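You operate a simulated robot arm through the tools that you are given. There is no shell and no other tool. Be economical: measure what you need, move in short steps, check, and stop when the job is done.

The job below is to be done with a simulated robot arm. You get a single attempt, and the scene is never put back.

JOB
Put things in order on the laundry worktop. At the end: the grey jar (marked "RINGS") stands where the brown watch stood; the purple travel pot is in the brown basket; the brown watch stands where the purple travel pot stood; the white spool is on the green soap box; whatever was shut is shut again. Leave all else as you found it, and nothing knocked over.

Only the result counts: the job must be done as asked and must still hold three seconds after the hand-in. Knocking over, shifting, dropping, spilling or breaking anything else fails it.

ROBOT AND FRAMES
A 6-joint arm with a two-finger parallel gripper, fixed in place. Base frame: the origin is at the foot of the arm, x ahead of it, y to its left, z up; the work surface is at about z = 920. Units: mm, rad, N and s.
With the tool pointing down near the work surface it reaches from about 220 to 620 mm from the base axis. Its first joint turns from -1.152 to 1.152 rad. Payload 2.7 kg.
The TCP is the grasp point between the finger pads, 23 mm short of the fingertips. In the tool frame z runs along the fingers and y along their closing line. Largest opening 94 mm; finger width 38, thickness 10; the body of the gripper, 54 by 96 mm, starts 39 mm behind the TCP.
Orientation is told as [roll, pitch, yaw] about the base's x, y, z axes, in that order, counted from this pose: with the fingers straight down and closing along the base's y, the tool's x points along the base's -x, its y along +y and its z along -z.

CONTROLS
- The arm moves only by the tool nudge_tool. Its argument "moves" is a list of rows, each a list of 7 numbers: the closure, from 0 (fully open) to 1 (shut), then the shift along the tool's x, y, z in units of 30 mm (1.0 is 30 mm), then the turn, a rotation vector about the tool's x, y, z in units of 4 degrees (1.0 is 4 degrees). In form: [[claw, dx, dy, dz, ax, ay, az], ...]. A call has 1 to 10 rows; each row shifts and turns the commanded pose from where the row before left it, along the tool's axes as they then stand. A call with a number of a shift or a turn outside -1 to 1 is refused whole. Rows are played at 5 a second. More than 50 mm and 0.15 rad between two rows, or a gripper value outside its range, and nothing of the call is played. Where a pose cannot be reached the arm comes as near as it can. A force on the tool above 40 N (or 10 N above the force at the start of the call, whichever is more), or a blocked arm, ends the call early, and 0.2 s more pass. Each finger travels about 45 mm/s and halts on what it meets, pressing with about 21 N; the grip force reading is that of the motor and also rises with nothing between the fingers. The clock runs only during rows and for 0.2 s after the last one: add rows that do not move to give the fingers time. The reply holds the time, the measured pose of the TCP, the force on the tool along the base axes, the opening and the grip force, in the units named above and with some noise, and new pictures: "views" is both (left out), scene, wrist or none.
- Cameras (640 x 400 px; columns grow to the right, rows downward): "scene" is fixed at [86.4, -435.5, 1412]; the picture's right is [0.69, -0.73, 0.00], its down [-0.36, -0.34, -0.87] and it looks along [0.63, 0.60, -0.50] (base axes); focal length 219 px, centre (320, 200). "wrist" rides on the gripper at [-39, 0, -44] in the tool frame; the picture's right is [0.00, -1.00, 0.00], its down [0.97, 0.00, -0.24] and it looks along [0.24, 0.00, 0.97] (tool axes); focal length 218 px, centre (320, 200).
- point_at(camera, pixels): for up to 12 pixels [column, row] of the newest picture of that camera ("zoom" is the newest enlarged one), the place [x, y, z] in the base frame of the surface seen there, good to about 3 mm. It takes no simulated time.
- inspect(camera, box): a new picture of the part [left, top, right, bottom] of that camera's present view, enlarged. It takes no simulated time.
- sign_off(): hands the job in; it is judged then, once.

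Go step by step. Measure first, check grasps and placings, and put right what went wrong. The budget is 80 turns and 120 pictures, counting those below and the enlarged ones. Unless the task says otherwise, let go and move clear before handing in, and close with one line.

The tools are called as name(argument=value, ...) on one line, values as JSON. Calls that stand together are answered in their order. nudge_tool: Moves the arm, as the interface text tells. Its arguments: {"type":"object","properties":{"moves":{"type":"array","items":{"type":"array","items":{"type":"number"}}},"views":{"type":"string","enum":["both","scene","wrist","none"]}},"required":["moves"]} The other tools are called the same way: point_at (camera, pixels) gives the place of the surface under pixels of a picture; inspect (camera, box) takes an enlarged picture of a part of a camera's view; sign_off () hands the job in.

At the start:

```text
t: 0.0
tcp_pos: [322.8, -92.9, 1276.4]
ee_rot: [0.0, 0.0, 0.0]
wrist_force: [0.0, 0.2, -0.5]
gripper_width: 93.9
finger_force: 0.1
```

scene: 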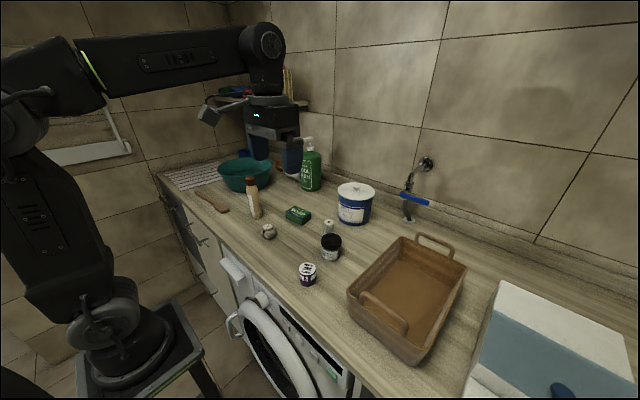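
wrist: 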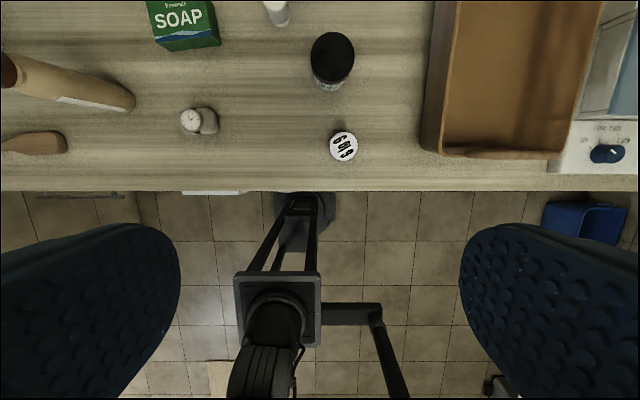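

The scene shows the watch near (269,231), soap box (298,214), spool (328,226), a black-lidded jar (331,247), a small purple pot (307,273) and the basket (408,295). I'll enlarge these to identify them before measuring.

inspect(camera="scene", box=[230, 180, 390, 300])

inspect(camera="wrist", box=[140, 0, 460, 200])

point_at(camera="wrist", pixels=[[190, 120], [209, 120], [343, 146], [332, 50], [332, 85], [276, 5], [276, 22], [182, 18], [432, 150], [500, 80], [343, 160], [250, 120]])

```text
3.33 times, centred on (310, 240) of scene
```

zoom: 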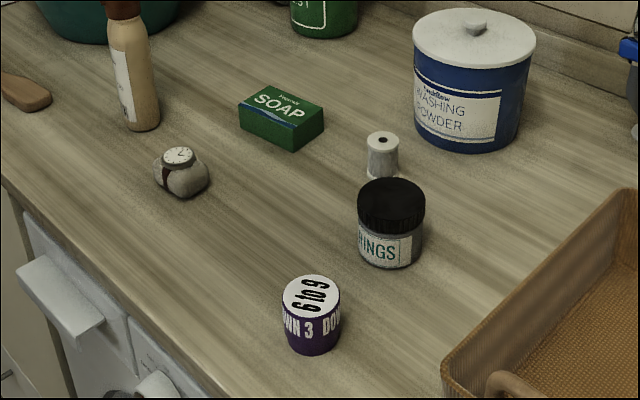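

```text
2.00 times, centred on (300, 100) of wrist
```

zoom: 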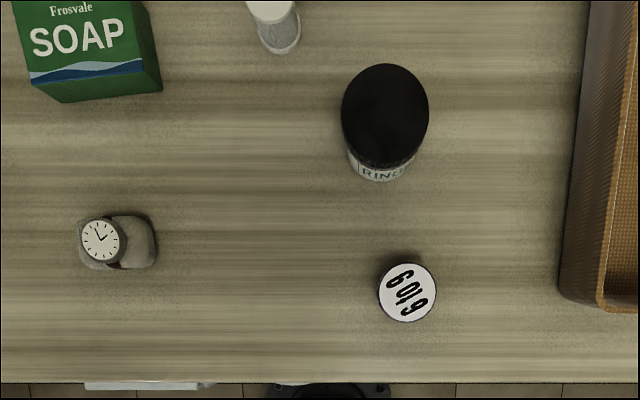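

```text
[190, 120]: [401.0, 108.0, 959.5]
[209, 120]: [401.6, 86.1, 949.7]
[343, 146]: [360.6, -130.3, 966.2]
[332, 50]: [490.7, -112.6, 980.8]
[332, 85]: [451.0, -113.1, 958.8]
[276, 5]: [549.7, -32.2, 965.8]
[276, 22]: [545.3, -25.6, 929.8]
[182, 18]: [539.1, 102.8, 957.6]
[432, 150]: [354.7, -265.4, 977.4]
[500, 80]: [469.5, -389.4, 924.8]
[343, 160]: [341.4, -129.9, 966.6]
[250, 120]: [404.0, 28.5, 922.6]
```

The zoom identifies everything: pot "6 to 9" at about (360,-130), RINGS jar at about (480,-113), watch on its cushion at about (401,95), spool at about (547,-28), soap at about (539,103). I'll move over the pot and look closer.

nudge_tool(moves=[[0, -0.18, -0.18, 0.93, 0, 0, 0], [0, -0.18, -0.18, 0.93, 0, 0, 0], [0, -0.18, -0.18, 0.93, 0, 0, 0], [0, -0.18, -0.18, 0.93, 0, 0, 0], [0, -0.18, -0.18, 0.93, 0, 0, 0], [0, -0.18, -0.18, 0.93, 0, 0, 0], [0, 0, 0, 0, 0, 0, 0]], views="both")

```text
t: 1.6
tcp_pos: [355.8, -125.2, 1108.1]
ee_rot: [0.0, 0.001, 0.0]
wrist_force: [0.6, -0.4, -0.2]
gripper_width: 93.8
finger_force: 0.0
```

scene: 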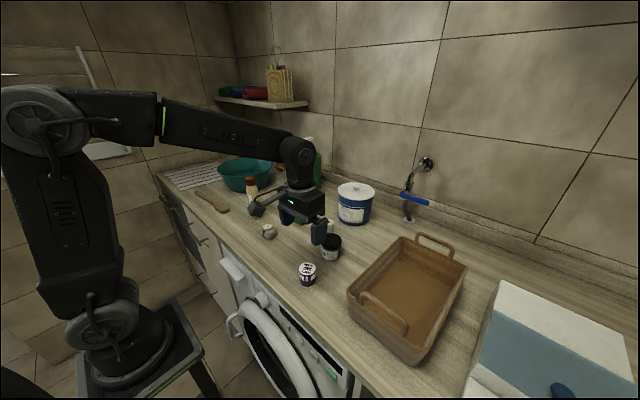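
wrist: 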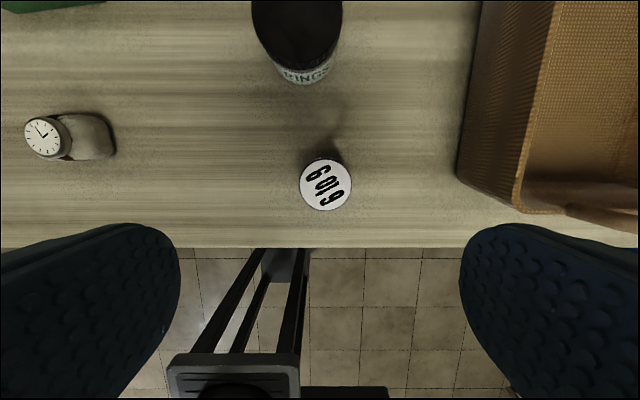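

The pot lid is centred at about (325,184) and the watch is at (45,137)/(90,137). I'll measure the edges of the pot, jar, watch and basket.

point_at(camera="wrist", pixels=[[302, 184], [349, 184], [325, 162], [325, 208], [45, 137], [27, 137], [90, 130], [113, 140], [90, 157], [90, 116], [520, 180], [600, 120]])

point_at(camera="scene", pixels=[[350, 292], [410, 350], [462, 270], [404, 240], [405, 285], [385, 310], [430, 290], [385, 308], [372, 292], [406, 328], [356, 283], [420, 255]])

inspect(camera="scene", box=[320, 220, 480, 370])

```text
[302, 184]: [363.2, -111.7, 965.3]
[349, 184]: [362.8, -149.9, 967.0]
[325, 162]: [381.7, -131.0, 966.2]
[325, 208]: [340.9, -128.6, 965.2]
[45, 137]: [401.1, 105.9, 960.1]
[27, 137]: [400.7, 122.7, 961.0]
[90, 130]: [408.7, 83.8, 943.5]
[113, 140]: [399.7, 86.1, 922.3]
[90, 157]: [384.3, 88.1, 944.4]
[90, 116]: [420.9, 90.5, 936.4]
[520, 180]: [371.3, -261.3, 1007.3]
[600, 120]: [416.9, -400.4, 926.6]
```

```text
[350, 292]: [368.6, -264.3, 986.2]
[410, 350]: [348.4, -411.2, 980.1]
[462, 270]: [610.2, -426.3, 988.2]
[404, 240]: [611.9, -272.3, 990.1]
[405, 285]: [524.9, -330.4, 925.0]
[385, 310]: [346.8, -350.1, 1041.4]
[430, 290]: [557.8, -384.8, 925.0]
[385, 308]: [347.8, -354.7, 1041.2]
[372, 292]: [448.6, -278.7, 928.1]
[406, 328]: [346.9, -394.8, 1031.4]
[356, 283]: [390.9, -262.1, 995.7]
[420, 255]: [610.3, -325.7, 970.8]
```

```text
2.67 times, centred on (400, 295) of scene
```

zoom: 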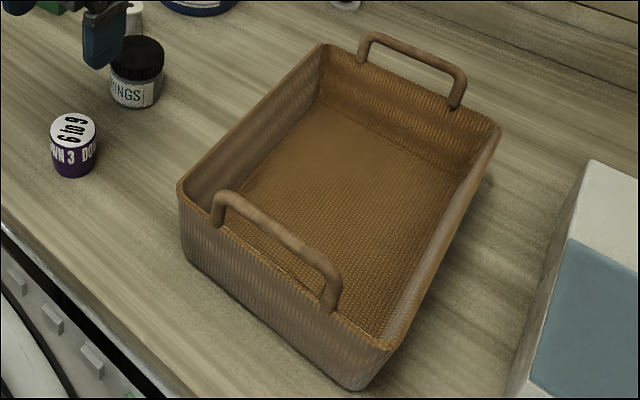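

The pot is centred at about (361.5,-130.5), diameter about 41 and top at z 966. The basket interior is x 365–600, y -275…-415, floor 925. I'll descend on the pot and grip it.

nudge_tool(moves=[[0, -0.2, -0.18, 0.8, 0, 0, 0], [0, 0, 0, 0.9, 0, 0, 0], [0, 0, 0, 0.9, 0, 0, 0], [0, 0, 0, 0.9, 0, 0, 0], [0, 0, 0, 0.9, 0, 0, 0], [0, 0, 0, 0.87, 0, 0, 0], [0, 0, 0, 0, 0, 0, 0]], views="both")

```text
t: 3.2
tcp_pos: [363.2, -131.2, 949.5]
ee_rot: [0.0, -0.003, -0.001]
wrist_force: [-0.6, 0.3, 1.0]
gripper_width: 93.9
finger_force: 0.0
```

scene: 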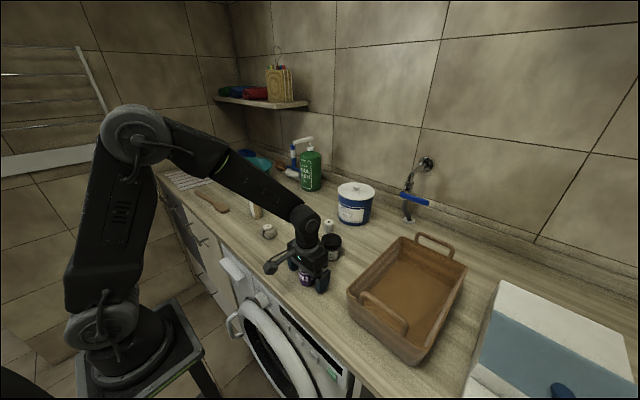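
wrist: 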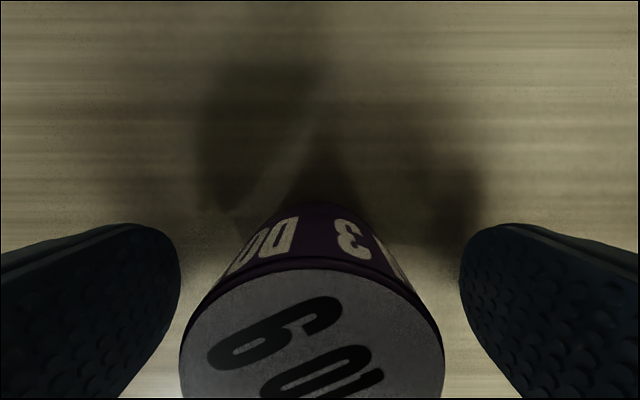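

The pot sits centred between the pads. Before closing, I'll measure the part sticking out at scene (272,266), because it could hit a basket handle, and close the gripper.

point_at(camera="scene", pixels=[[272, 266], [268, 270], [280, 260], [290, 255], [305, 255], [320, 285]])

nudge_tool(moves=[[1, 0, 0, 0, 0, 0, 0], [1, 0, 0, 0, 0, 0, 0], [1, 0, 0, 0, 0, 0, 0], [1, 0, 0, 0, 0, 0, 0], [1, 0, 0, 0, 0, 0, 0], [1, 0, 0, -0.5, 0, 0, 0], [1, 0, 0, -0.8, 0, 0, 0]], views="both")

```text
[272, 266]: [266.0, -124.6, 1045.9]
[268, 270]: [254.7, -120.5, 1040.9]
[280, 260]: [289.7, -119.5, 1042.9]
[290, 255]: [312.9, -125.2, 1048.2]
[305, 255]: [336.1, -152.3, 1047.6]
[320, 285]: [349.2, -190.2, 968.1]
```

```text
t: 4.8
tcp_pos: [361.4, -131.9, 990.4]
ee_rot: [0.0, -0.001, -0.001]
wrist_force: [0.9, 0.7, -0.8]
gripper_width: 44.6
finger_force: 21.3
```

scene: 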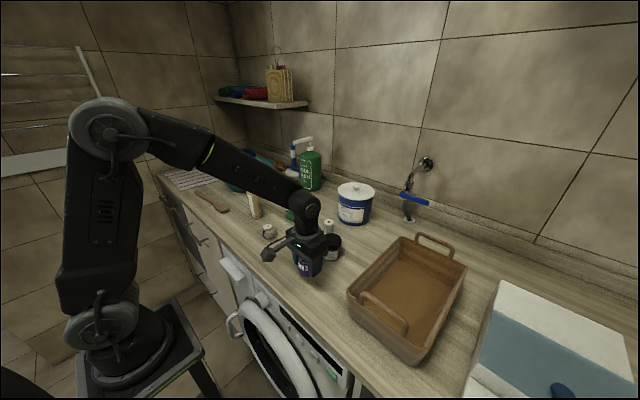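
wrist: 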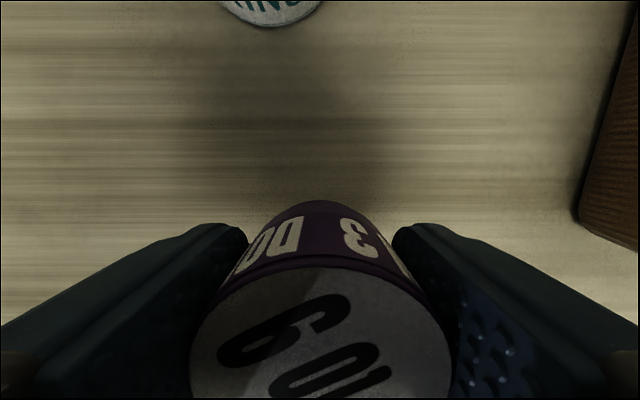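

The pot is held (width 44.6). The protrusion reaches about 110 mm toward -x at z 90 above the TCP, so I'll place the pot at about (485,-335) to clear the near handle. I'll lift first, then carry.

nudge_tool(moves=[[1, 0, 0, -0.93, 0, 0, 0], [1, 0, 0, -0.93, 0, 0, 0], [1, 0, 0, -0.93, 0, 0, 0], [1, 0, 0, -0.93, 0, 0, 0], [1, -0.7, -0.97, 0, 0, 0, 0], [1, -0.7, -0.97, 0, 0, 0, 0], [1, -0.7, -0.97, 0, 0, 0, 0], [1, -0.7, -0.97, 0, 0, 0, 0], [1, -0.7, -0.97, 0, 0, 0, 0], [1, -0.7, -0.97, 0, 0, 0, 0]], views="none")

nudge_tool(moves=[[1, 0, -0.97, 0, 0, 0, 0], [1, 0, 0, 0, 0, 0, 0]], views="both")

```text
t: 7.0
tcp_pos: [489.0, -304.3, 1100.8]
ee_rot: [0.001, 0.001, 0.0]
wrist_force: [0.9, 0.0, 0.2]
gripper_width: 44.5
finger_force: 21.3
```

```text
t: 7.6
tcp_pos: [487.0, -333.9, 1101.1]
ee_rot: [-0.002, -0.001, 0.001]
wrist_force: [0.0, -0.9, 0.9]
gripper_width: 44.5
finger_force: 21.3
```

scene: 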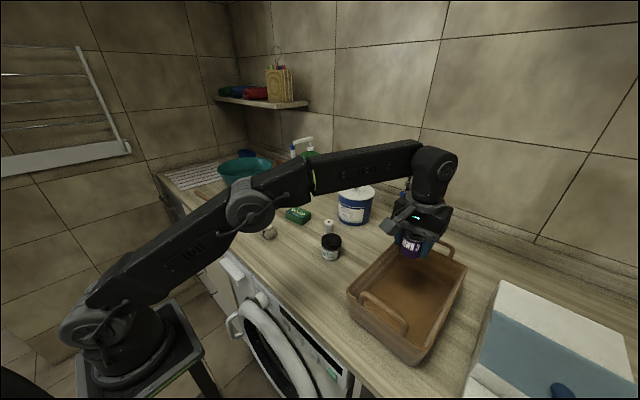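
wrist: 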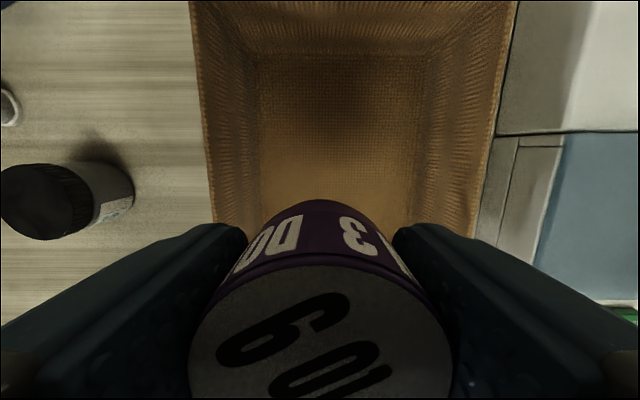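

The pot is above the basket. I'll check the walls and floor under it before lowering.

point_at(camera="wrist", pixels=[[205, 150], [255, 150], [430, 150], [488, 150], [320, 150], [500, 80]])

```text
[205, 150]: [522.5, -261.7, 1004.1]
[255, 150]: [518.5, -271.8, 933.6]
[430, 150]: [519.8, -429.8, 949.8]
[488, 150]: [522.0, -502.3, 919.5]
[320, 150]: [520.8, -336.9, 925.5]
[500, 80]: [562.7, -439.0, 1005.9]
```

The floor runs from y -270 to -430. I'll shift to y -345 and lower to just above the floor, then step down to contact.

nudge_tool(moves=[[1, 0.05, -0.35, 0.8, 0, 0, 0], [1, 0, 0, 0.95, 0, 0, 0], [1, 0, 0, 0.95, 0, 0, 0], [1, 0, 0, 0.95, 0, 0, 0], [1, 0, 0, 0.7, 0, 0, 0], [1, 0, 0, 0.38, 0, 0, 0], [1, 0, 0, 0, 0, 0, 0]], views="scene")

```text
t: 9.2
tcp_pos: [486.5, -343.4, 959.9]
ee_rot: [0.0, -0.002, 0.0]
wrist_force: [-0.3, -0.3, 0.4]
gripper_width: 44.8
finger_force: 21.0
```

scene: 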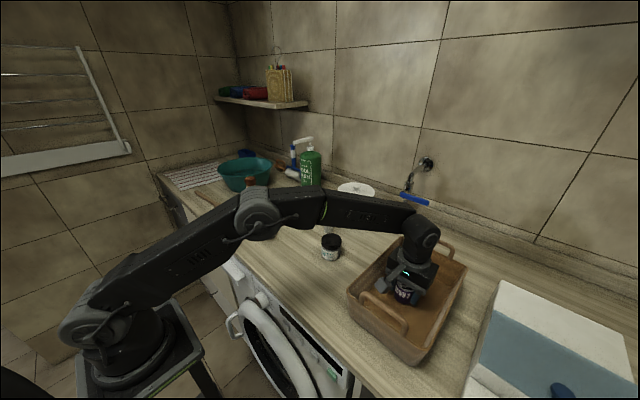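

The TCP is at 959.9 with no contact, so the pot bottom is about 5 mm above the floor. I'll lower in small steps and open partway so the fingers stay clear of the walls.

nudge_tool(moves=[[1, 0, 0, 0.08, 0, 0, 0], [1, 0, 0, 0.06, 0, 0, 0], [1, 0, 0, 0, 0, 0, 0], [0.4, 0, 0, 0, 0, 0, 0], [0.25, 0, 0, 0, 0, 0, 0], [0.25, 0, 0, 0, 0, 0, 0]], views="wrist")

```text
t: 10.6
tcp_pos: [486.1, -345.6, 955.4]
ee_rot: [-0.001, -0.001, -0.001]
wrist_force: [0.4, 0.2, -0.1]
gripper_width: 70.4
finger_force: 0.1
```

wrist: 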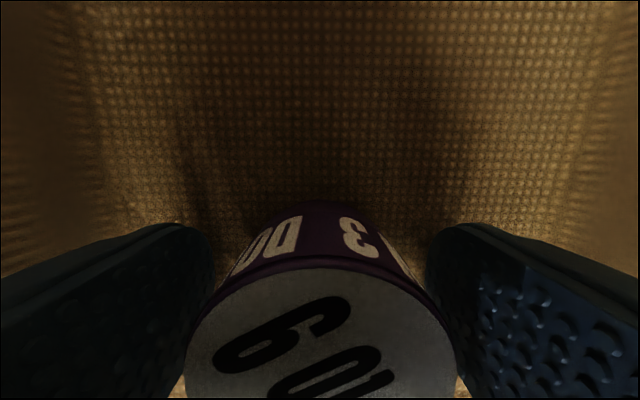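

The pot is released and standing upright on the basket floor. I'll lift straight up and go over toward the watch.

nudge_tool(moves=[[0.25, 0, 0, -0.95, 0, 0, 0], [0.25, 0, 0, -0.95, 0, 0, 0], [0.25, 0, 0, -0.95, 0, 0, 0], [0.25, 0, 0, -0.95, 0, 0, 0], [0.25, 0, 0, -0.95, 0, 0, 0], [0.1, 0, 0, -0.95, 0, 0, 0], [0, 0.2, 1, 0, 0, 0, 0], [0, 0.2, 1, 0, 0, 0, 0], [0, 0.2, 1, 0, 0, 0, 0], [0, 0.2, 1, 0, 0, 0, 0]], views="scene")

nudge_tool(moves=[[0, 0.2, 1, 0, 0, 0, 0], [0, 0.2, 1, 0, 0, 0, 0], [0, 0.2, 1, 0, 0, 0, 0], [0, 0.2, 1, 0, 0, 0, 0], [0, 0.2, 1, 0, 0, 0, 0], [0, 0.2, 1, 0, 0, 0, 0], [0, 0.2, 1, 0, 0, 0, 0], [0, 0.2, 1, 0, 0, 0, 0], [0, 0.2, 1, 0, 0, 0, 0], [0, 0.2, 1, 0, 0, 0, 0]], views="wrist")

```text
t: 12.8
tcp_pos: [462.0, -225.6, 1125.2]
ee_rot: [-0.001, -0.003, -0.001]
wrist_force: [-1.0, 1.0, -0.5]
gripper_width: 93.9
finger_force: 0.0
```

scene: 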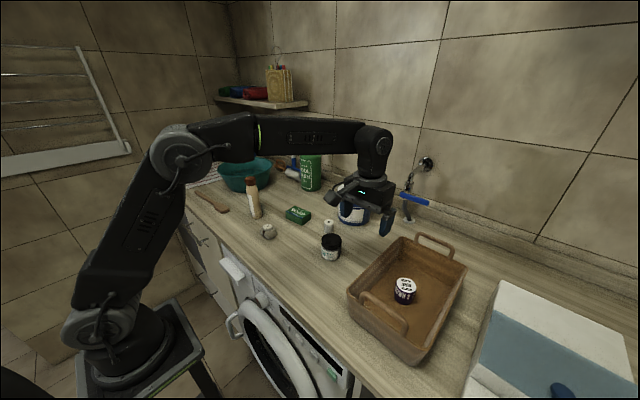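

```text
t: 15.0
tcp_pos: [402.7, 74.7, 1126.4]
ee_rot: [0.0, -0.002, 0.0]
wrist_force: [-0.3, 0.7, -0.3]
gripper_width: 94.0
finger_force: 0.1
```

wrist: 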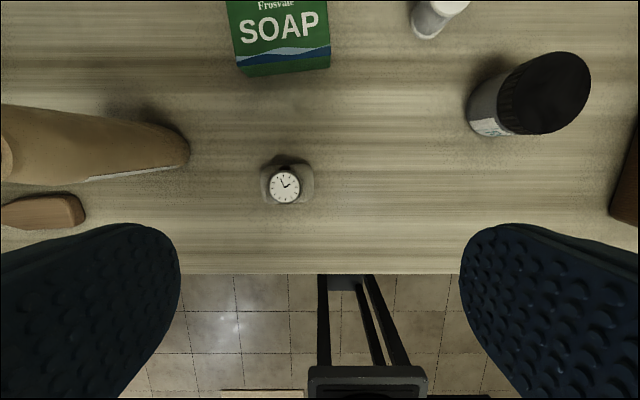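

inspect(camera="wrist", box=[230, 135, 350, 225])

inspect(camera="scene", box=[235, 200, 315, 250])

point_at(camera="wrist", pixels=[[285, 187], [272, 187], [299, 187], [285, 174], [285, 202], [263, 180], [308, 180], [312, 180], [288, 163], [308, 196], [185, 155], [315, 190]])

```text
4.44 times, centred on (290, 180) of wrist
```

zoom: 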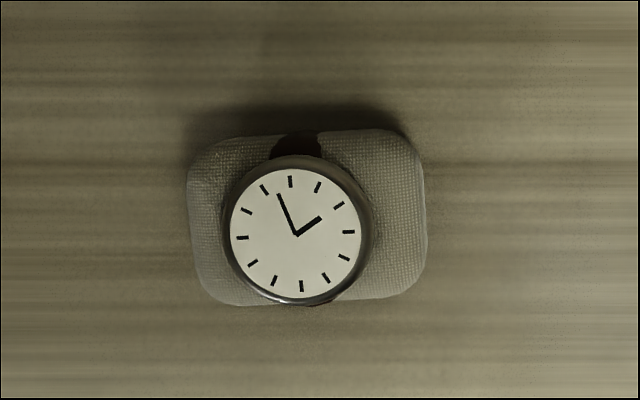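

```text
8.00 times, centred on (275, 225) of scene
```

zoom: 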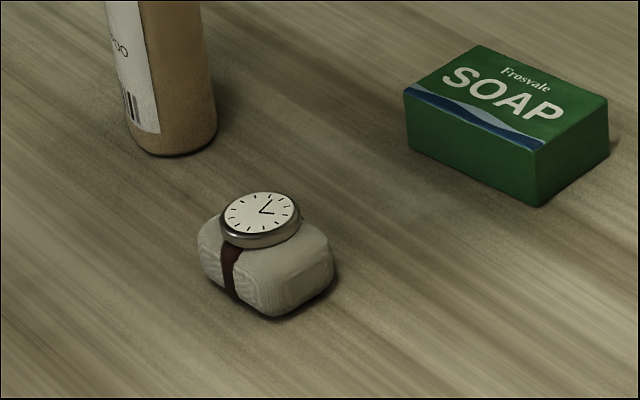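

```text
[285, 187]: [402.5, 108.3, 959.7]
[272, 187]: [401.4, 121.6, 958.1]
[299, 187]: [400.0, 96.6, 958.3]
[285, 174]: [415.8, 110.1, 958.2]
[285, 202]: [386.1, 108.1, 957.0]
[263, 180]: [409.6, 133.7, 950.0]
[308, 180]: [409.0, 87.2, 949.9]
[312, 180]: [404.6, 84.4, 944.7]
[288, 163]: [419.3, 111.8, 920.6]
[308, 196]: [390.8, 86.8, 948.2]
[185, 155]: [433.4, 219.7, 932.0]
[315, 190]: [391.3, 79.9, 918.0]
```

The watch sits on a cushion at x 384–420, y 83–134, z up to 960, centred at about (402,108.5). I'll centre on it and descend to TCP z 946.

nudge_tool(moves=[[0, 0, 0.6, 0.5, 0, 0, 0], [0, 0, 0.53, 0.8, 0, 0, 0], [0, 0, 0, 0.95, 0, 0, 0], [0, 0, 0, 0.95, 0, 0, 0], [0, 0, 0, 0.95, 0, 0, 0], [0, 0, 0, 0.95, 0, 0, 0], [0, 0, 0, 0.6, 0, 0, 0], [0, 0, 0, 0.3, 0, 0, 0], [0, 0, 0, 0, 0, 0, 0]], views="both")

```text
t: 17.0
tcp_pos: [402.9, 108.8, 945.6]
ee_rot: [0.0, -0.002, -0.001]
wrist_force: [0.4, -0.3, 0.2]
gripper_width: 94.2
finger_force: 0.1
```

scene: 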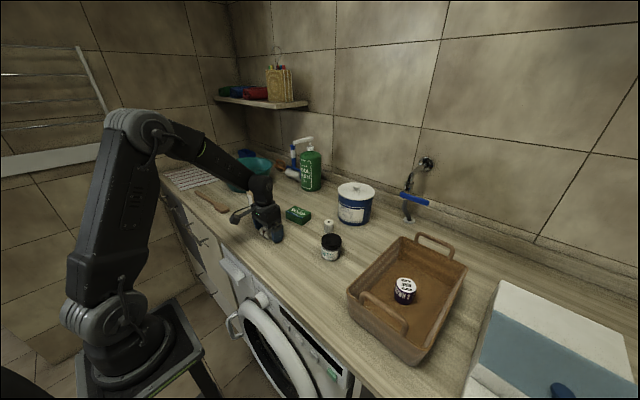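
wrist: 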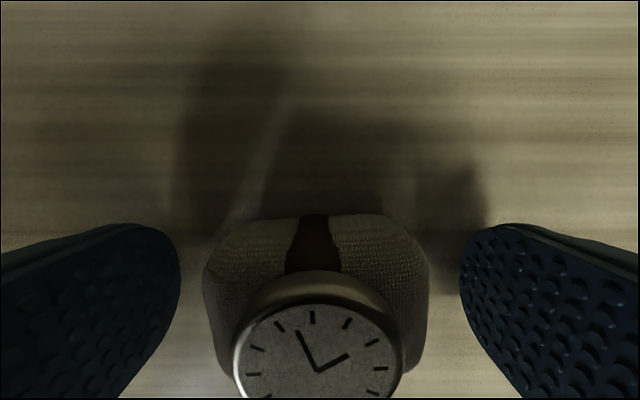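

The cushion is centred between the pads (columns 203–430). I'll close and lift slightly to check the grip.

nudge_tool(moves=[[1, 0, 0, 0, 0, 0, 0], [1, 0, 0, 0, 0, 0, 0], [1, 0, 0, 0, 0, 0, 0], [1, 0, 0, 0, 0, 0, 0], [1, 0, 0, 0, 0, 0, 0], [1, 0, 0, -0.5, 0, 0, 0], [1, 0, 0, -0.8, 0, 0, 0], [1, 0, 0, -0.9, 0, 0, 0], [1, 0, 0, 0, 0, 0, 0]], views="both")

```text
t: 19.0
tcp_pos: [402.4, 109.1, 1012.7]
ee_rot: [0.0, -0.002, 0.0]
wrist_force: [0.4, 0.5, -0.9]
gripper_width: 55.5
finger_force: 21.2
```

scene: 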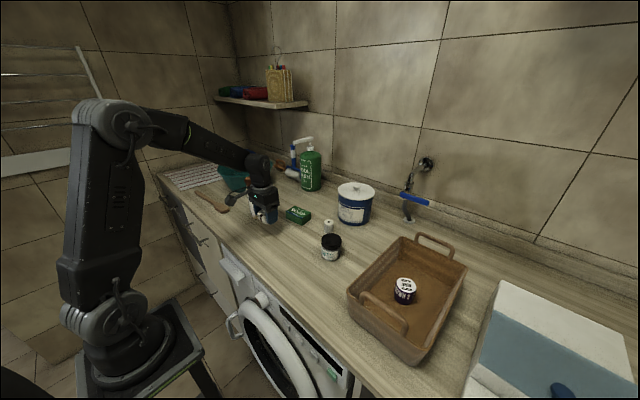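
wrist: 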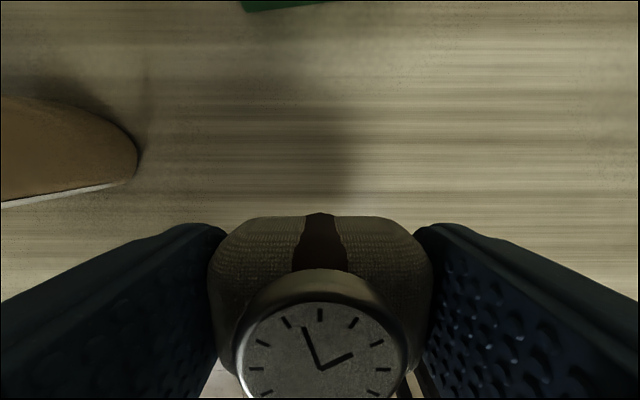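

The watch is held level (width 55.5). I'll carry it to the pot's spot, TCP (362,-131).

nudge_tool(moves=[[1, 0.17, -1, 0, 0, 0, 0], [1, 0.17, -1, 0, 0, 0, 0], [1, 0.17, -1, 0, 0, 0, 0], [1, 0.17, -1, 0, 0, 0, 0], [1, 0.17, -1, 0, 0, 0, 0], [1, 0.17, -1, 0, 0, 0, 0], [1, 0.17, -1, 0, 0, 0, 0], [1, 0.17, -1, 0, 0, 0, 0], [1, 0, 0, 0, 0, 0, 0]], views="wrist")

```text
t: 21.0
tcp_pos: [361.9, -131.6, 1013.8]
ee_rot: [0.0, 0.0, 0.0]
wrist_force: [-0.2, -0.3, -1.5]
gripper_width: 55.6
finger_force: 21.1
```

wrist: 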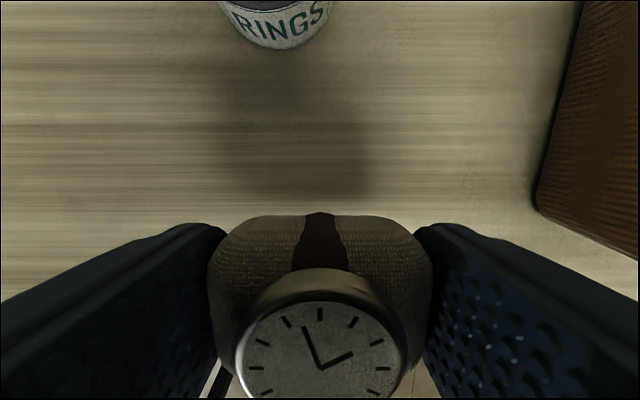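

The watch is aligned at (361.9,-131.6). I'll lower to z 946 and release.

nudge_tool(moves=[[1, 0, 0, 0.8, 0, 0, 0], [1, 0, 0, 0.8, 0, 0, 0], [1, 0, 0, 0.5, 0, 0, 0], [1, 0, 0, 0.12, 0, 0, 0], [1, 0, 0, 0, 0, 0, 0], [0.3, 0, 0, 0, 0, 0, 0], [0.1, 0, 0, 0, 0, 0, 0], [0, 0, 0, 0, 0, 0, 0]], views="wrist")

```text
t: 22.8
tcp_pos: [361.9, -130.7, 945.7]
ee_rot: [-0.001, -0.002, 0.0]
wrist_force: [0.0, 0.3, -0.2]
gripper_width: 93.9
finger_force: 0.1
```

wrist: 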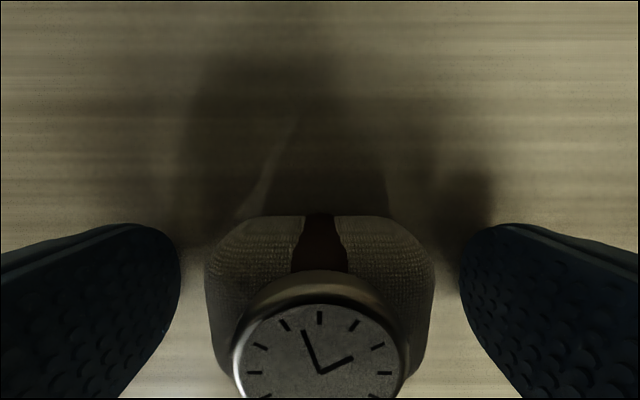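

The watch is released and upright. I'll lift and move over the RINGS jar for a measurement.

nudge_tool(moves=[[0, 0, 0, -0.9, 0, 0, 0], [0, 0, 0, -0.9, 0, 0, 0], [0, 0, 0, -0.9, 0, 0, 0], [0, 0, 0, -0.9, 0, 0, 0], [0, 0, 0, -0.9, 0, 0, 0], [0, 0, 0, -0.6, 0, 0, 0], [0, -0.95, 0.15, 0, 0, 0, 0], [0, -0.95, 0.15, 0, 0, 0, 0], [0, -0.95, 0.15, 0, 0, 0, 0], [0, -0.95, 0.15, 0, 0, 0, 0]], views="both")

```text
t: 25.0
tcp_pos: [475.4, -112.8, 1098.7]
ee_rot: [0.0, -0.002, 0.0]
wrist_force: [-0.4, 0.2, 0.4]
gripper_width: 94.2
finger_force: 0.1
```

scene: 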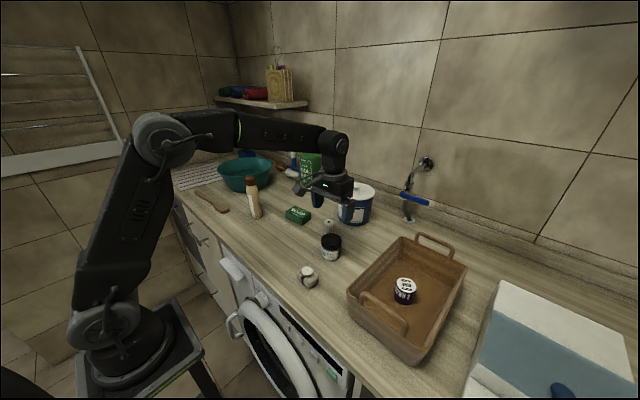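
wrist: 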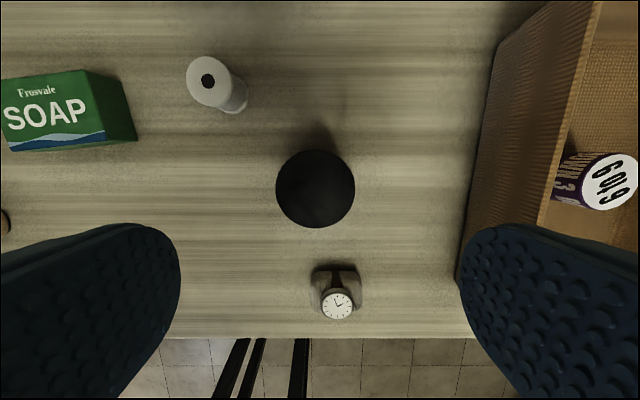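

point_at(camera="wrist", pixels=[[278, 189], [352, 189], [315, 152], [315, 225], [315, 189], [208, 60], [208, 80], [240, 108], [50, 110], [105, 115], [115, 90], [337, 306]])

inspect(camera="wrist", box=[0, 30, 260, 190])

```text
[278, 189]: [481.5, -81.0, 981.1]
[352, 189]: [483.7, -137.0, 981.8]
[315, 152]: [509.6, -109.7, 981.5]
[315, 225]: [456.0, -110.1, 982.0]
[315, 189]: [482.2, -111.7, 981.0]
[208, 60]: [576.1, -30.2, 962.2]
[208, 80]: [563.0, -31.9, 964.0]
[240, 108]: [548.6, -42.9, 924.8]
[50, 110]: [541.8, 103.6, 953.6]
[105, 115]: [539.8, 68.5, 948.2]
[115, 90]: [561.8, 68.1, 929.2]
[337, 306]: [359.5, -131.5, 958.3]
```

```text
2.46 times, centred on (130, 110) of wrist
```

zoom: 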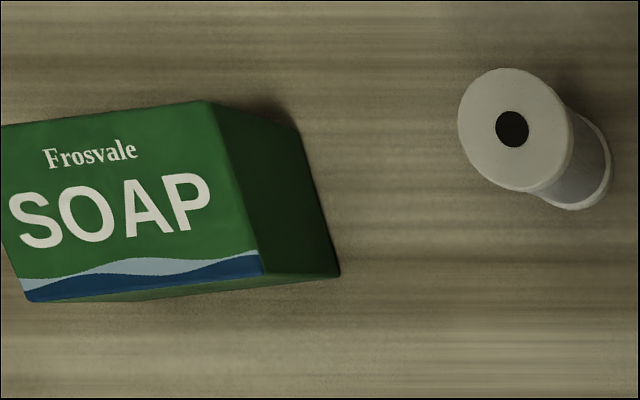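

The jar is centred at about (482.5,-110), diameter about 57, top 981.5. I'll check the washing-powder tub's nearest extent before descending.

point_at(camera="scene", pixels=[[352, 222], [362, 215], [372, 195], [370, 222], [345, 218]])

```text
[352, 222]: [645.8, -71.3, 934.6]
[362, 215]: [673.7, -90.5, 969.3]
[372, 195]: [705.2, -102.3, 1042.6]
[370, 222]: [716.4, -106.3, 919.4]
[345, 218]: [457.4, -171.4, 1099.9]
```

The tub is at x > 640, so it's clear. I'll descend on the jar and grip it.

nudge_tool(moves=[[0, -0.22, 0.09, 0.8, 0, 0, 0], [0, 0, 0, 0.9, 0, 0, 0], [0, 0, 0, 0.9, 0, 0, 0], [0, 0, 0, 0.9, 0, 0, 0], [0, 0, 0, 0.9, 0, 0, 0], [0, 0, 0, 0.6, 0, 0, 0], [0, 0, 0, 0, 0, 0, 0]], views="both")

```text
t: 26.6
tcp_pos: [483.2, -111.5, 951.0]
ee_rot: [0.0, -0.002, 0.002]
wrist_force: [0.3, -0.6, 0.8]
gripper_width: 93.9
finger_force: 0.0
```

scene: 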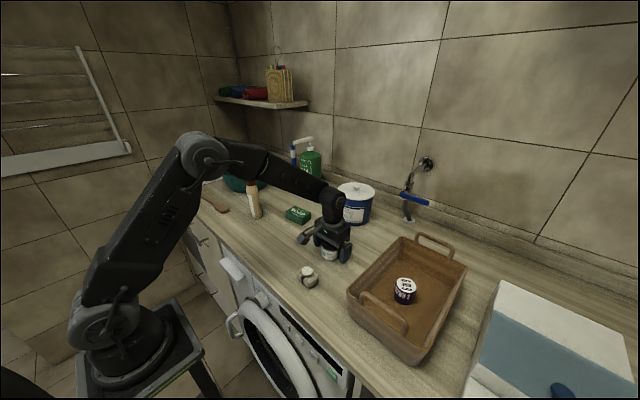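
wrist: 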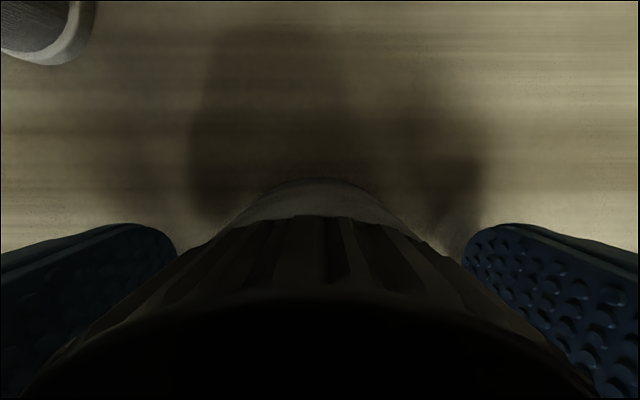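

The jar is centred between the pads. I'll lower 3 mm more, close and lift.

nudge_tool(moves=[[0, 0, 0, 0.1, 0, 0, 0], [1, 0, 0, 0, 0, 0, 0], [1, 0, 0, 0, 0, 0, 0], [1, 0, 0, 0, 0, 0, 0], [1, 0, 0, 0, 0, 0, 0], [1, 0, 0, 0, 0, 0, 0], [1, 0, 0, -0.5, 0, 0, 0], [1, 0, 0, -0.9, 0, 0, 0], [1, 0, 0, -0.9, 0, 0, 0], [1, 0, 0, -0.9, 0, 0, 0]], views="both")

```text
t: 28.8
tcp_pos: [483.1, -110.3, 1042.3]
ee_rot: [0.0, 0.001, 0.0]
wrist_force: [0.0, 0.2, -0.3]
gripper_width: 58.7
finger_force: 20.8
```

scene: 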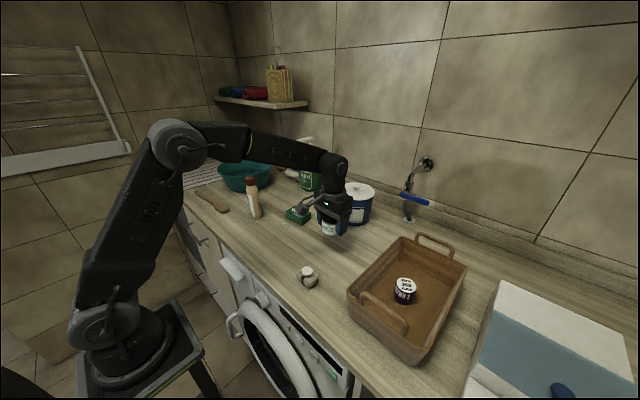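
wrist: 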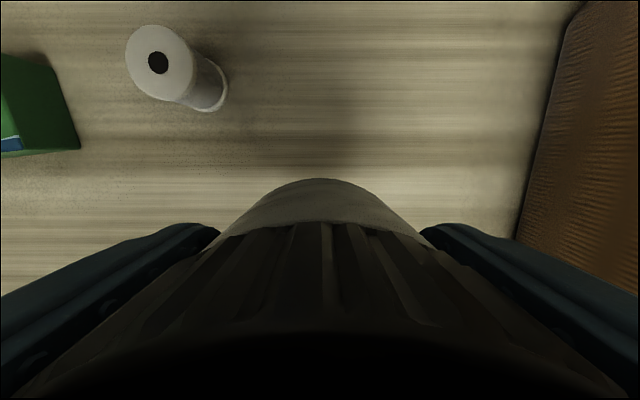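

The jar is held (width 58.7). I'll carry it to the watch's original spot, TCP (402.5,108.8).

nudge_tool(moves=[[1, 0.337, 0.915, 0, 0, 0, 0], [1, 0.337, 0.915, 0, 0, 0, 0], [1, 0.337, 0.915, 0, 0, 0, 0], [1, 0.337, 0.915, 0, 0, 0, 0], [1, 0.337, 0.915, 0, 0, 0, 0], [1, 0.337, 0.915, 0, 0, 0, 0], [1, 0.337, 0.915, 0, 0, 0, 0], [1, 0.337, 0.915, 0, 0, 0, 0], [1, 0, 0, 0, 0, 0, 0]], views="wrist")

```text
t: 30.8
tcp_pos: [402.4, 109.8, 1042.2]
ee_rot: [0.0, -0.003, -0.001]
wrist_force: [-1.1, 0.3, -1.0]
gripper_width: 59.0
finger_force: 20.8
```

wrist: 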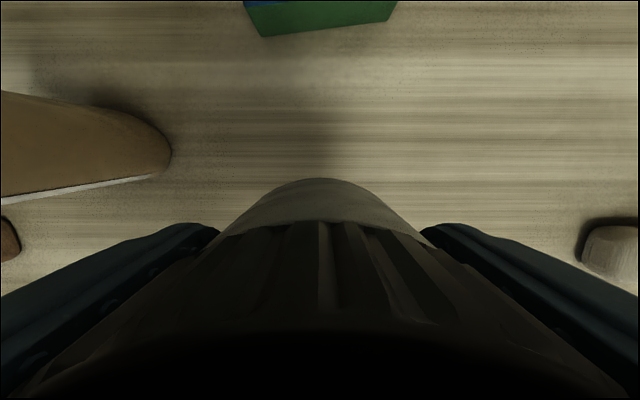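

The jar is over the spot; the object at (610,245) is just the watch in its new place. I'll lower and release.

nudge_tool(moves=[[1, 0, 0, 0.9, 0, 0, 0], [1, 0, 0, 0.9, 0, 0, 0], [1, 0, 0, 0.8, 0, 0, 0], [1, 0, 0, 0.4, 0, 0, 0], [1, 0, 0, 0.18, 0, 0, 0], [1, 0, 0, 0, 0, 0, 0], [0.3, 0, 0, 0, 0, 0, 0], [0.1, 0, 0, 0, 0, 0, 0], [0, 0, 0, 0, 0, 0, 0]], views="wrist")

```text
t: 32.8
tcp_pos: [401.8, 109.0, 947.0]
ee_rot: [0.002, -0.002, 0.0]
wrist_force: [0.5, -0.3, -0.4]
gripper_width: 94.0
finger_force: 0.0
```

wrist: 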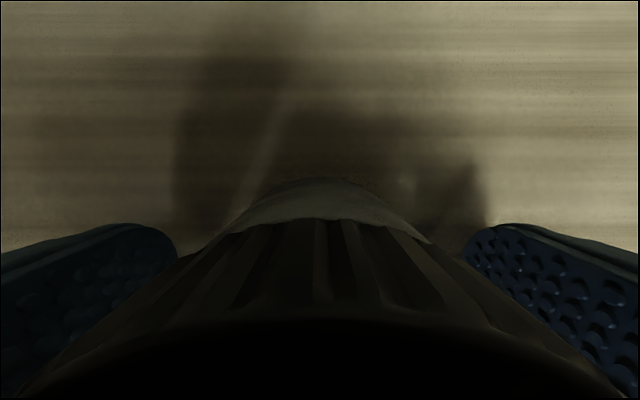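

The jar is released and standing. I'll lift and move to above the spool.

nudge_tool(moves=[[0, 0, 0, -0.9, 0, 0, 0], [0, 0, 0, -1, 0, 0, 0], [0, 0, 0, -1, 0, 0, 0], [0, 0, 0, -1, 0, 0, 0], [0, 0, 0, -1, 0, 0, 0], [0, -1, -0.93, 0, 0, 0, 0], [0, -1, -0.93, 0, 0, 0, 0], [0, -1, -0.93, 0, 0, 0, 0], [0, -1, -0.93, 0, 0, 0, 0], [0, -1, -0.93, 0, 0, 0, 0]], views="both")

```text
t: 35.0
tcp_pos: [551.5, -30.7, 1093.6]
ee_rot: [-0.001, -0.003, 0.001]
wrist_force: [0.1, 0.3, -0.1]
gripper_width: 93.7
finger_force: 0.1
```

scene: 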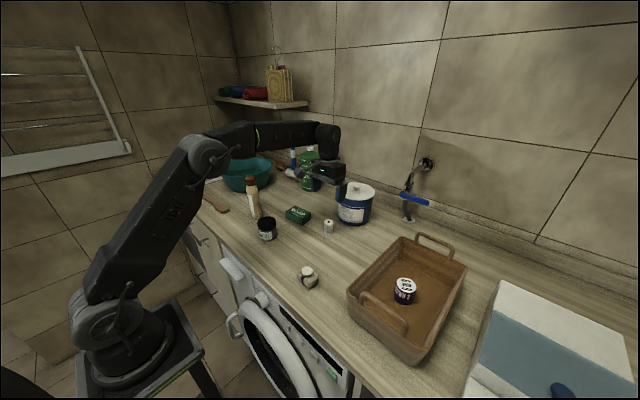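
wrist: 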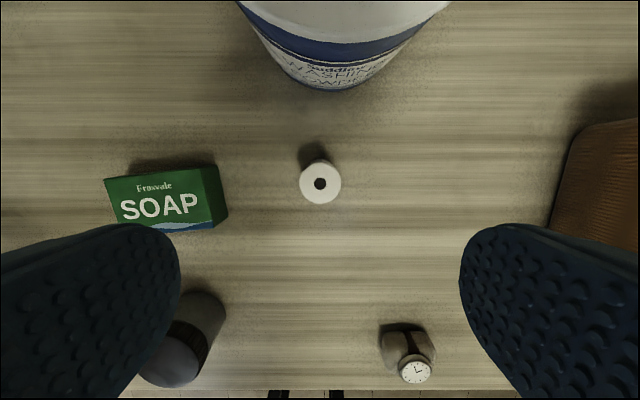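

The spool top is at (320,184), and the soap is partly visible at (165,200). I'll measure both.

point_at(camera="wrist", pixels=[[302, 184], [338, 184], [320, 166], [320, 201], [310, 190], [206, 168], [108, 181], [205, 218], [130, 221], [160, 205], [335, 88], [290, 45]])

inspect(camera="scene", box=[250, 190, 350, 260])

```text
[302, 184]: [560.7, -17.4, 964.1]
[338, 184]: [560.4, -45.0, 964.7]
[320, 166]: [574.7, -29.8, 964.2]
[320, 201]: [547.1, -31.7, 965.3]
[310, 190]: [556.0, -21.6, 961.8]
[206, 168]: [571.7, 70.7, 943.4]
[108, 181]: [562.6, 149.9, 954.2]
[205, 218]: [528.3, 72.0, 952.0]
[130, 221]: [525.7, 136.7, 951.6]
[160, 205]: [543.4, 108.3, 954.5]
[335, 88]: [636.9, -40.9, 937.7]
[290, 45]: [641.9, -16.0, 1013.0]
```

```text
5.71 times, centred on (300, 225) of scene
```

zoom: 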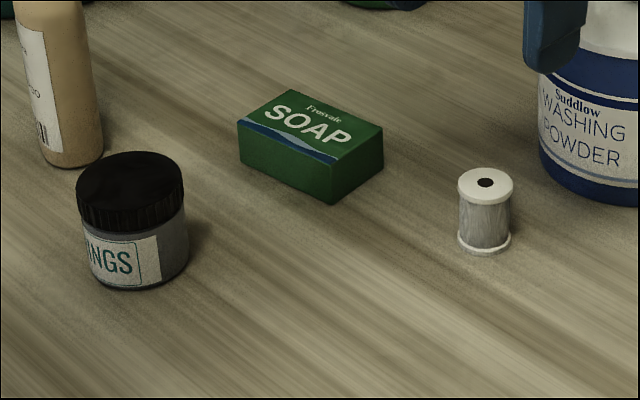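

The spool is centred at (560.8,-31), diameter about 29, top 964.5; the soap top is at about z 953.5 and the tub front at x≈637. I'll descend on the spool, keeping the TCP slightly nearer (x≈558) for tub clearance.

nudge_tool(moves=[[0, -0.22, 0, 0.8, 0, 0, 0], [0, 0, 0, 0.9, 0, 0, 0], [0, 0, 0, 0.9, 0, 0, 0], [0, 0, 0, 0.9, 0, 0, 0], [0, 0, 0, 0.8, 0, 0, 0], [0, 0, 0, 0.5, 0, 0, 0], [0, 0, 0, 0, 0, 0, 0]], views="both")

```text
t: 36.6
tcp_pos: [557.8, -29.7, 949.2]
ee_rot: [0.0, -0.001, 0.001]
wrist_force: [0.1, 0.1, -0.3]
gripper_width: 94.2
finger_force: 0.1
```

scene: 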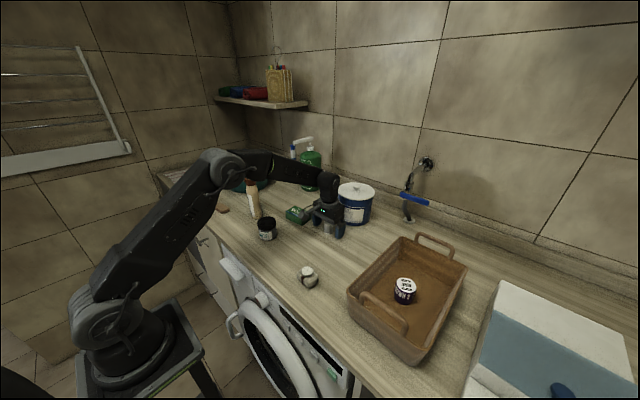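
wrist: 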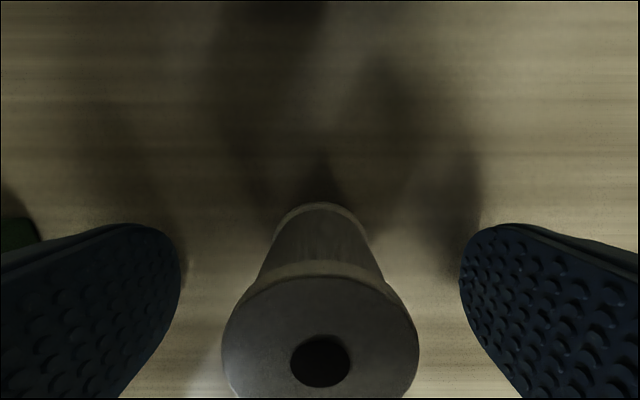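

The spool is centred. I'll close and lift.

nudge_tool(moves=[[1, 0, 0, 0, 0, 0, 0], [1, 0, 0, 0, 0, 0, 0], [1, 0, 0, 0, 0, 0, 0], [1, 0, 0, 0, 0, 0, 0], [1, 0, 0, 0, 0, 0, 0], [1, 0, 0, 0, 0, 0, 0], [1, 0, 0, -0.5, 0, 0, 0], [1, 0, 0, -0.9, 0, 0, 0], [1, 0, 0, -0.9, 0, 0, 0], [1, 0, 0, -0.9, 0, 0, 0]], views="wrist")

```text
t: 38.8
tcp_pos: [557.4, -30.6, 1044.7]
ee_rot: [-0.001, 0.0, 0.0]
wrist_force: [0.2, 0.4, -0.6]
gripper_width: 32.5
finger_force: 20.8
```

wrist: 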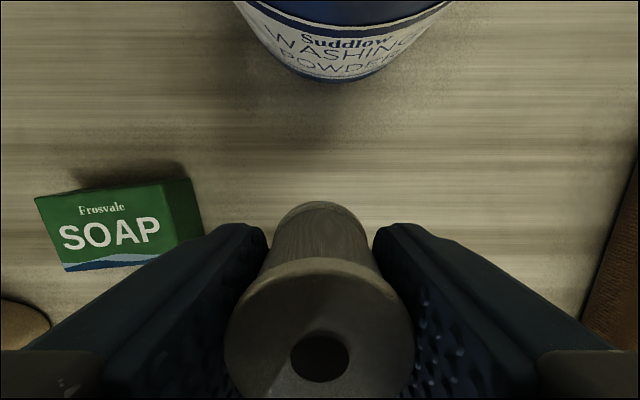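

The spool is held upright (width 32.5). I'll measure the soap top from this view: corners at about (38,200), (160,186) and (67,268).

point_at(camera="wrist", pixels=[[40, 201], [159, 188], [68, 267], [150, 258], [174, 240], [105, 220], [50, 232], [166, 215]])

inspect(camera="wrist", box=[0, 160, 240, 310])

```text
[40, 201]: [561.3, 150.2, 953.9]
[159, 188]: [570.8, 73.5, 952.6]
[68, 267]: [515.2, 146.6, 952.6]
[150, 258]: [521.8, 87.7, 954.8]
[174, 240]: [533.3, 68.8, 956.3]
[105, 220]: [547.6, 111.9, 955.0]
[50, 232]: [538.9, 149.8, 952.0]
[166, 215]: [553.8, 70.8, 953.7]
```

```text
2.67 times, centred on (120, 235) of wrist
```

zoom: 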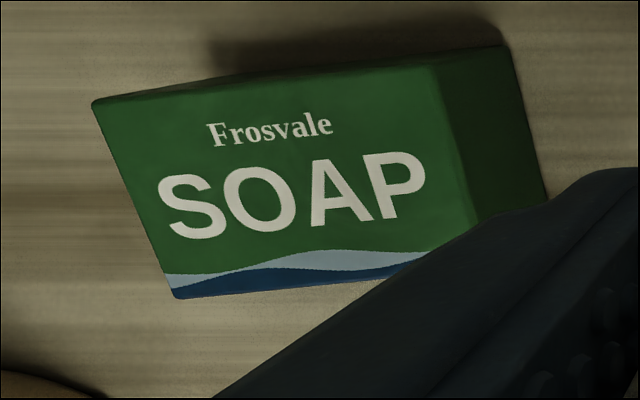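

The soap top is centred at about (543,110) with z about 953.5. The spool sits 3 mm ahead of the TCP, so I'll go to TCP (540,110) and lower to about 5 mm above it.

nudge_tool(moves=[[1, 0.116, 0.937, 0, 0, 0, 0], [1, 0.116, 0.937, 0, 0, 0, 0], [1, 0.116, 0.937, 0, 0, 0, 0], [1, 0.116, 0.937, 0, 0, 0, 0], [1, 0.116, 0.937, 0, 0, 0, 0], [1, 0, 0, 0, 0, 0, 0], [1, 0, 0, 0.9, 0, 0, 0], [1, 0, 0, 0.9, 0, 0, 0], [1, 0, 0, 0, 0, 0, 0]], views="both")

```text
t: 40.8
tcp_pos: [540.1, 110.9, 990.9]
ee_rot: [0.0, -0.003, -0.002]
wrist_force: [0.1, 0.7, -0.8]
gripper_width: 32.7
finger_force: 21.3
```

scene: 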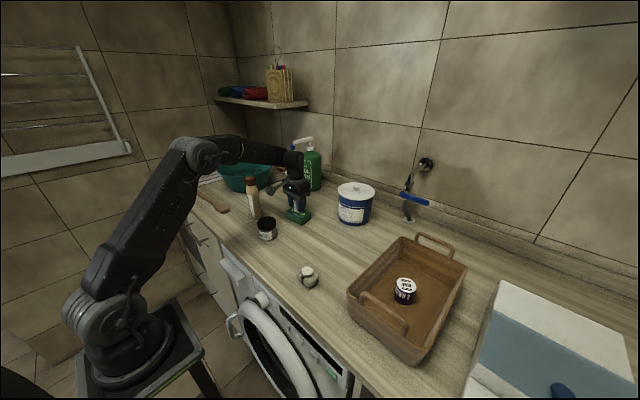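
wrist: 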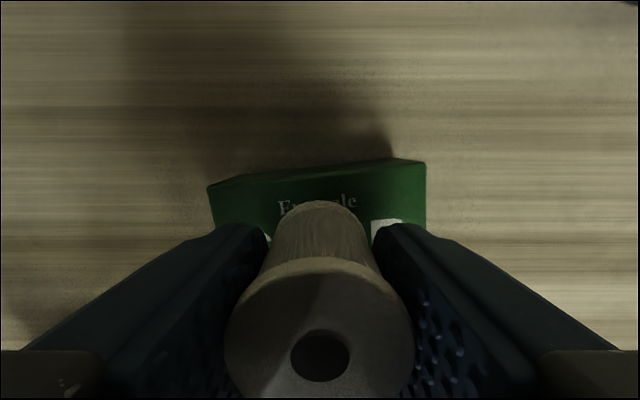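

The spool is over the soap. The protrusion at (272,188) looks close to the bottle top at (252,182), so I'll check that gap and the soap top again.

point_at(camera="scene", pixels=[[270, 189], [252, 182], [258, 200], [256, 184], [278, 186], [303, 219]])

inspect(camera="scene", box=[230, 140, 340, 240])

point_at(camera="wrist", pixels=[[215, 192], [388, 166], [230, 215], [395, 228]])

```text
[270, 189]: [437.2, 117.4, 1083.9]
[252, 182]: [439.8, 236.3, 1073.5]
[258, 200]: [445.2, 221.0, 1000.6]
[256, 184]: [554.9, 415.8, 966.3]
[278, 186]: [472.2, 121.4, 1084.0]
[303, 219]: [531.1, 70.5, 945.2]
```

```text
4.00 times, centred on (285, 190) of scene
```

zoom: 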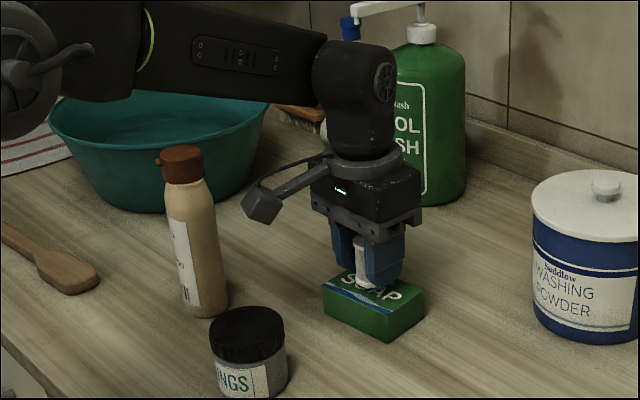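

```text
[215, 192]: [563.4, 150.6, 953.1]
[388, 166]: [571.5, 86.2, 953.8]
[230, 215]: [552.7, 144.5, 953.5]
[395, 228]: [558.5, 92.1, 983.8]
```

The bottle is over 100 mm from the protrusion, so it's clear. The spool bottom is about 8 mm above the soap, so I'll lower in small steps, watching the force.

nudge_tool(moves=[[1, 0, 0, 0.17, 0, 0, 0], [1, 0, 0, 0.05, 0, 0, 0], [1, 0, 0, 0.03, 0, 0, 0], [1, 0, 0, 0, 0, 0, 0]], views="none")

inspect(camera="scene", box=[275, 180, 325, 230])

```text
t: 41.8
tcp_pos: [539.5, 111.1, 984.1]
ee_rot: [0.0, 0.0, 0.0]
wrist_force: [-0.6, 0.0, -0.5]
gripper_width: 32.6
finger_force: 20.8
```

```text
8.00 times, centred on (300, 205) of scene
```

zoom: 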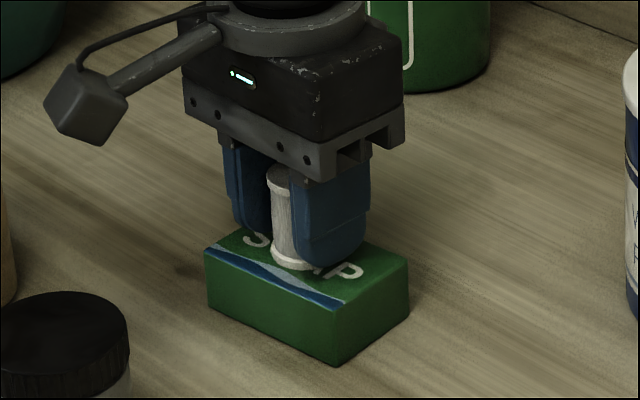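

There's no contact yet and about 1–2 mm remains. I'll lower by single millimetres and read the force.

nudge_tool(moves=[[1, 0, 0, 0.03, 0, 0, 0], [1, 0, 0, 0, 0, 0, 0]], views="none")

```text
t: 42.4
tcp_pos: [540.2, 111.3, 982.4]
ee_rot: [0.0, -0.002, -0.002]
wrist_force: [-0.8, -0.8, 3.2]
gripper_width: 32.7
finger_force: 21.3
```

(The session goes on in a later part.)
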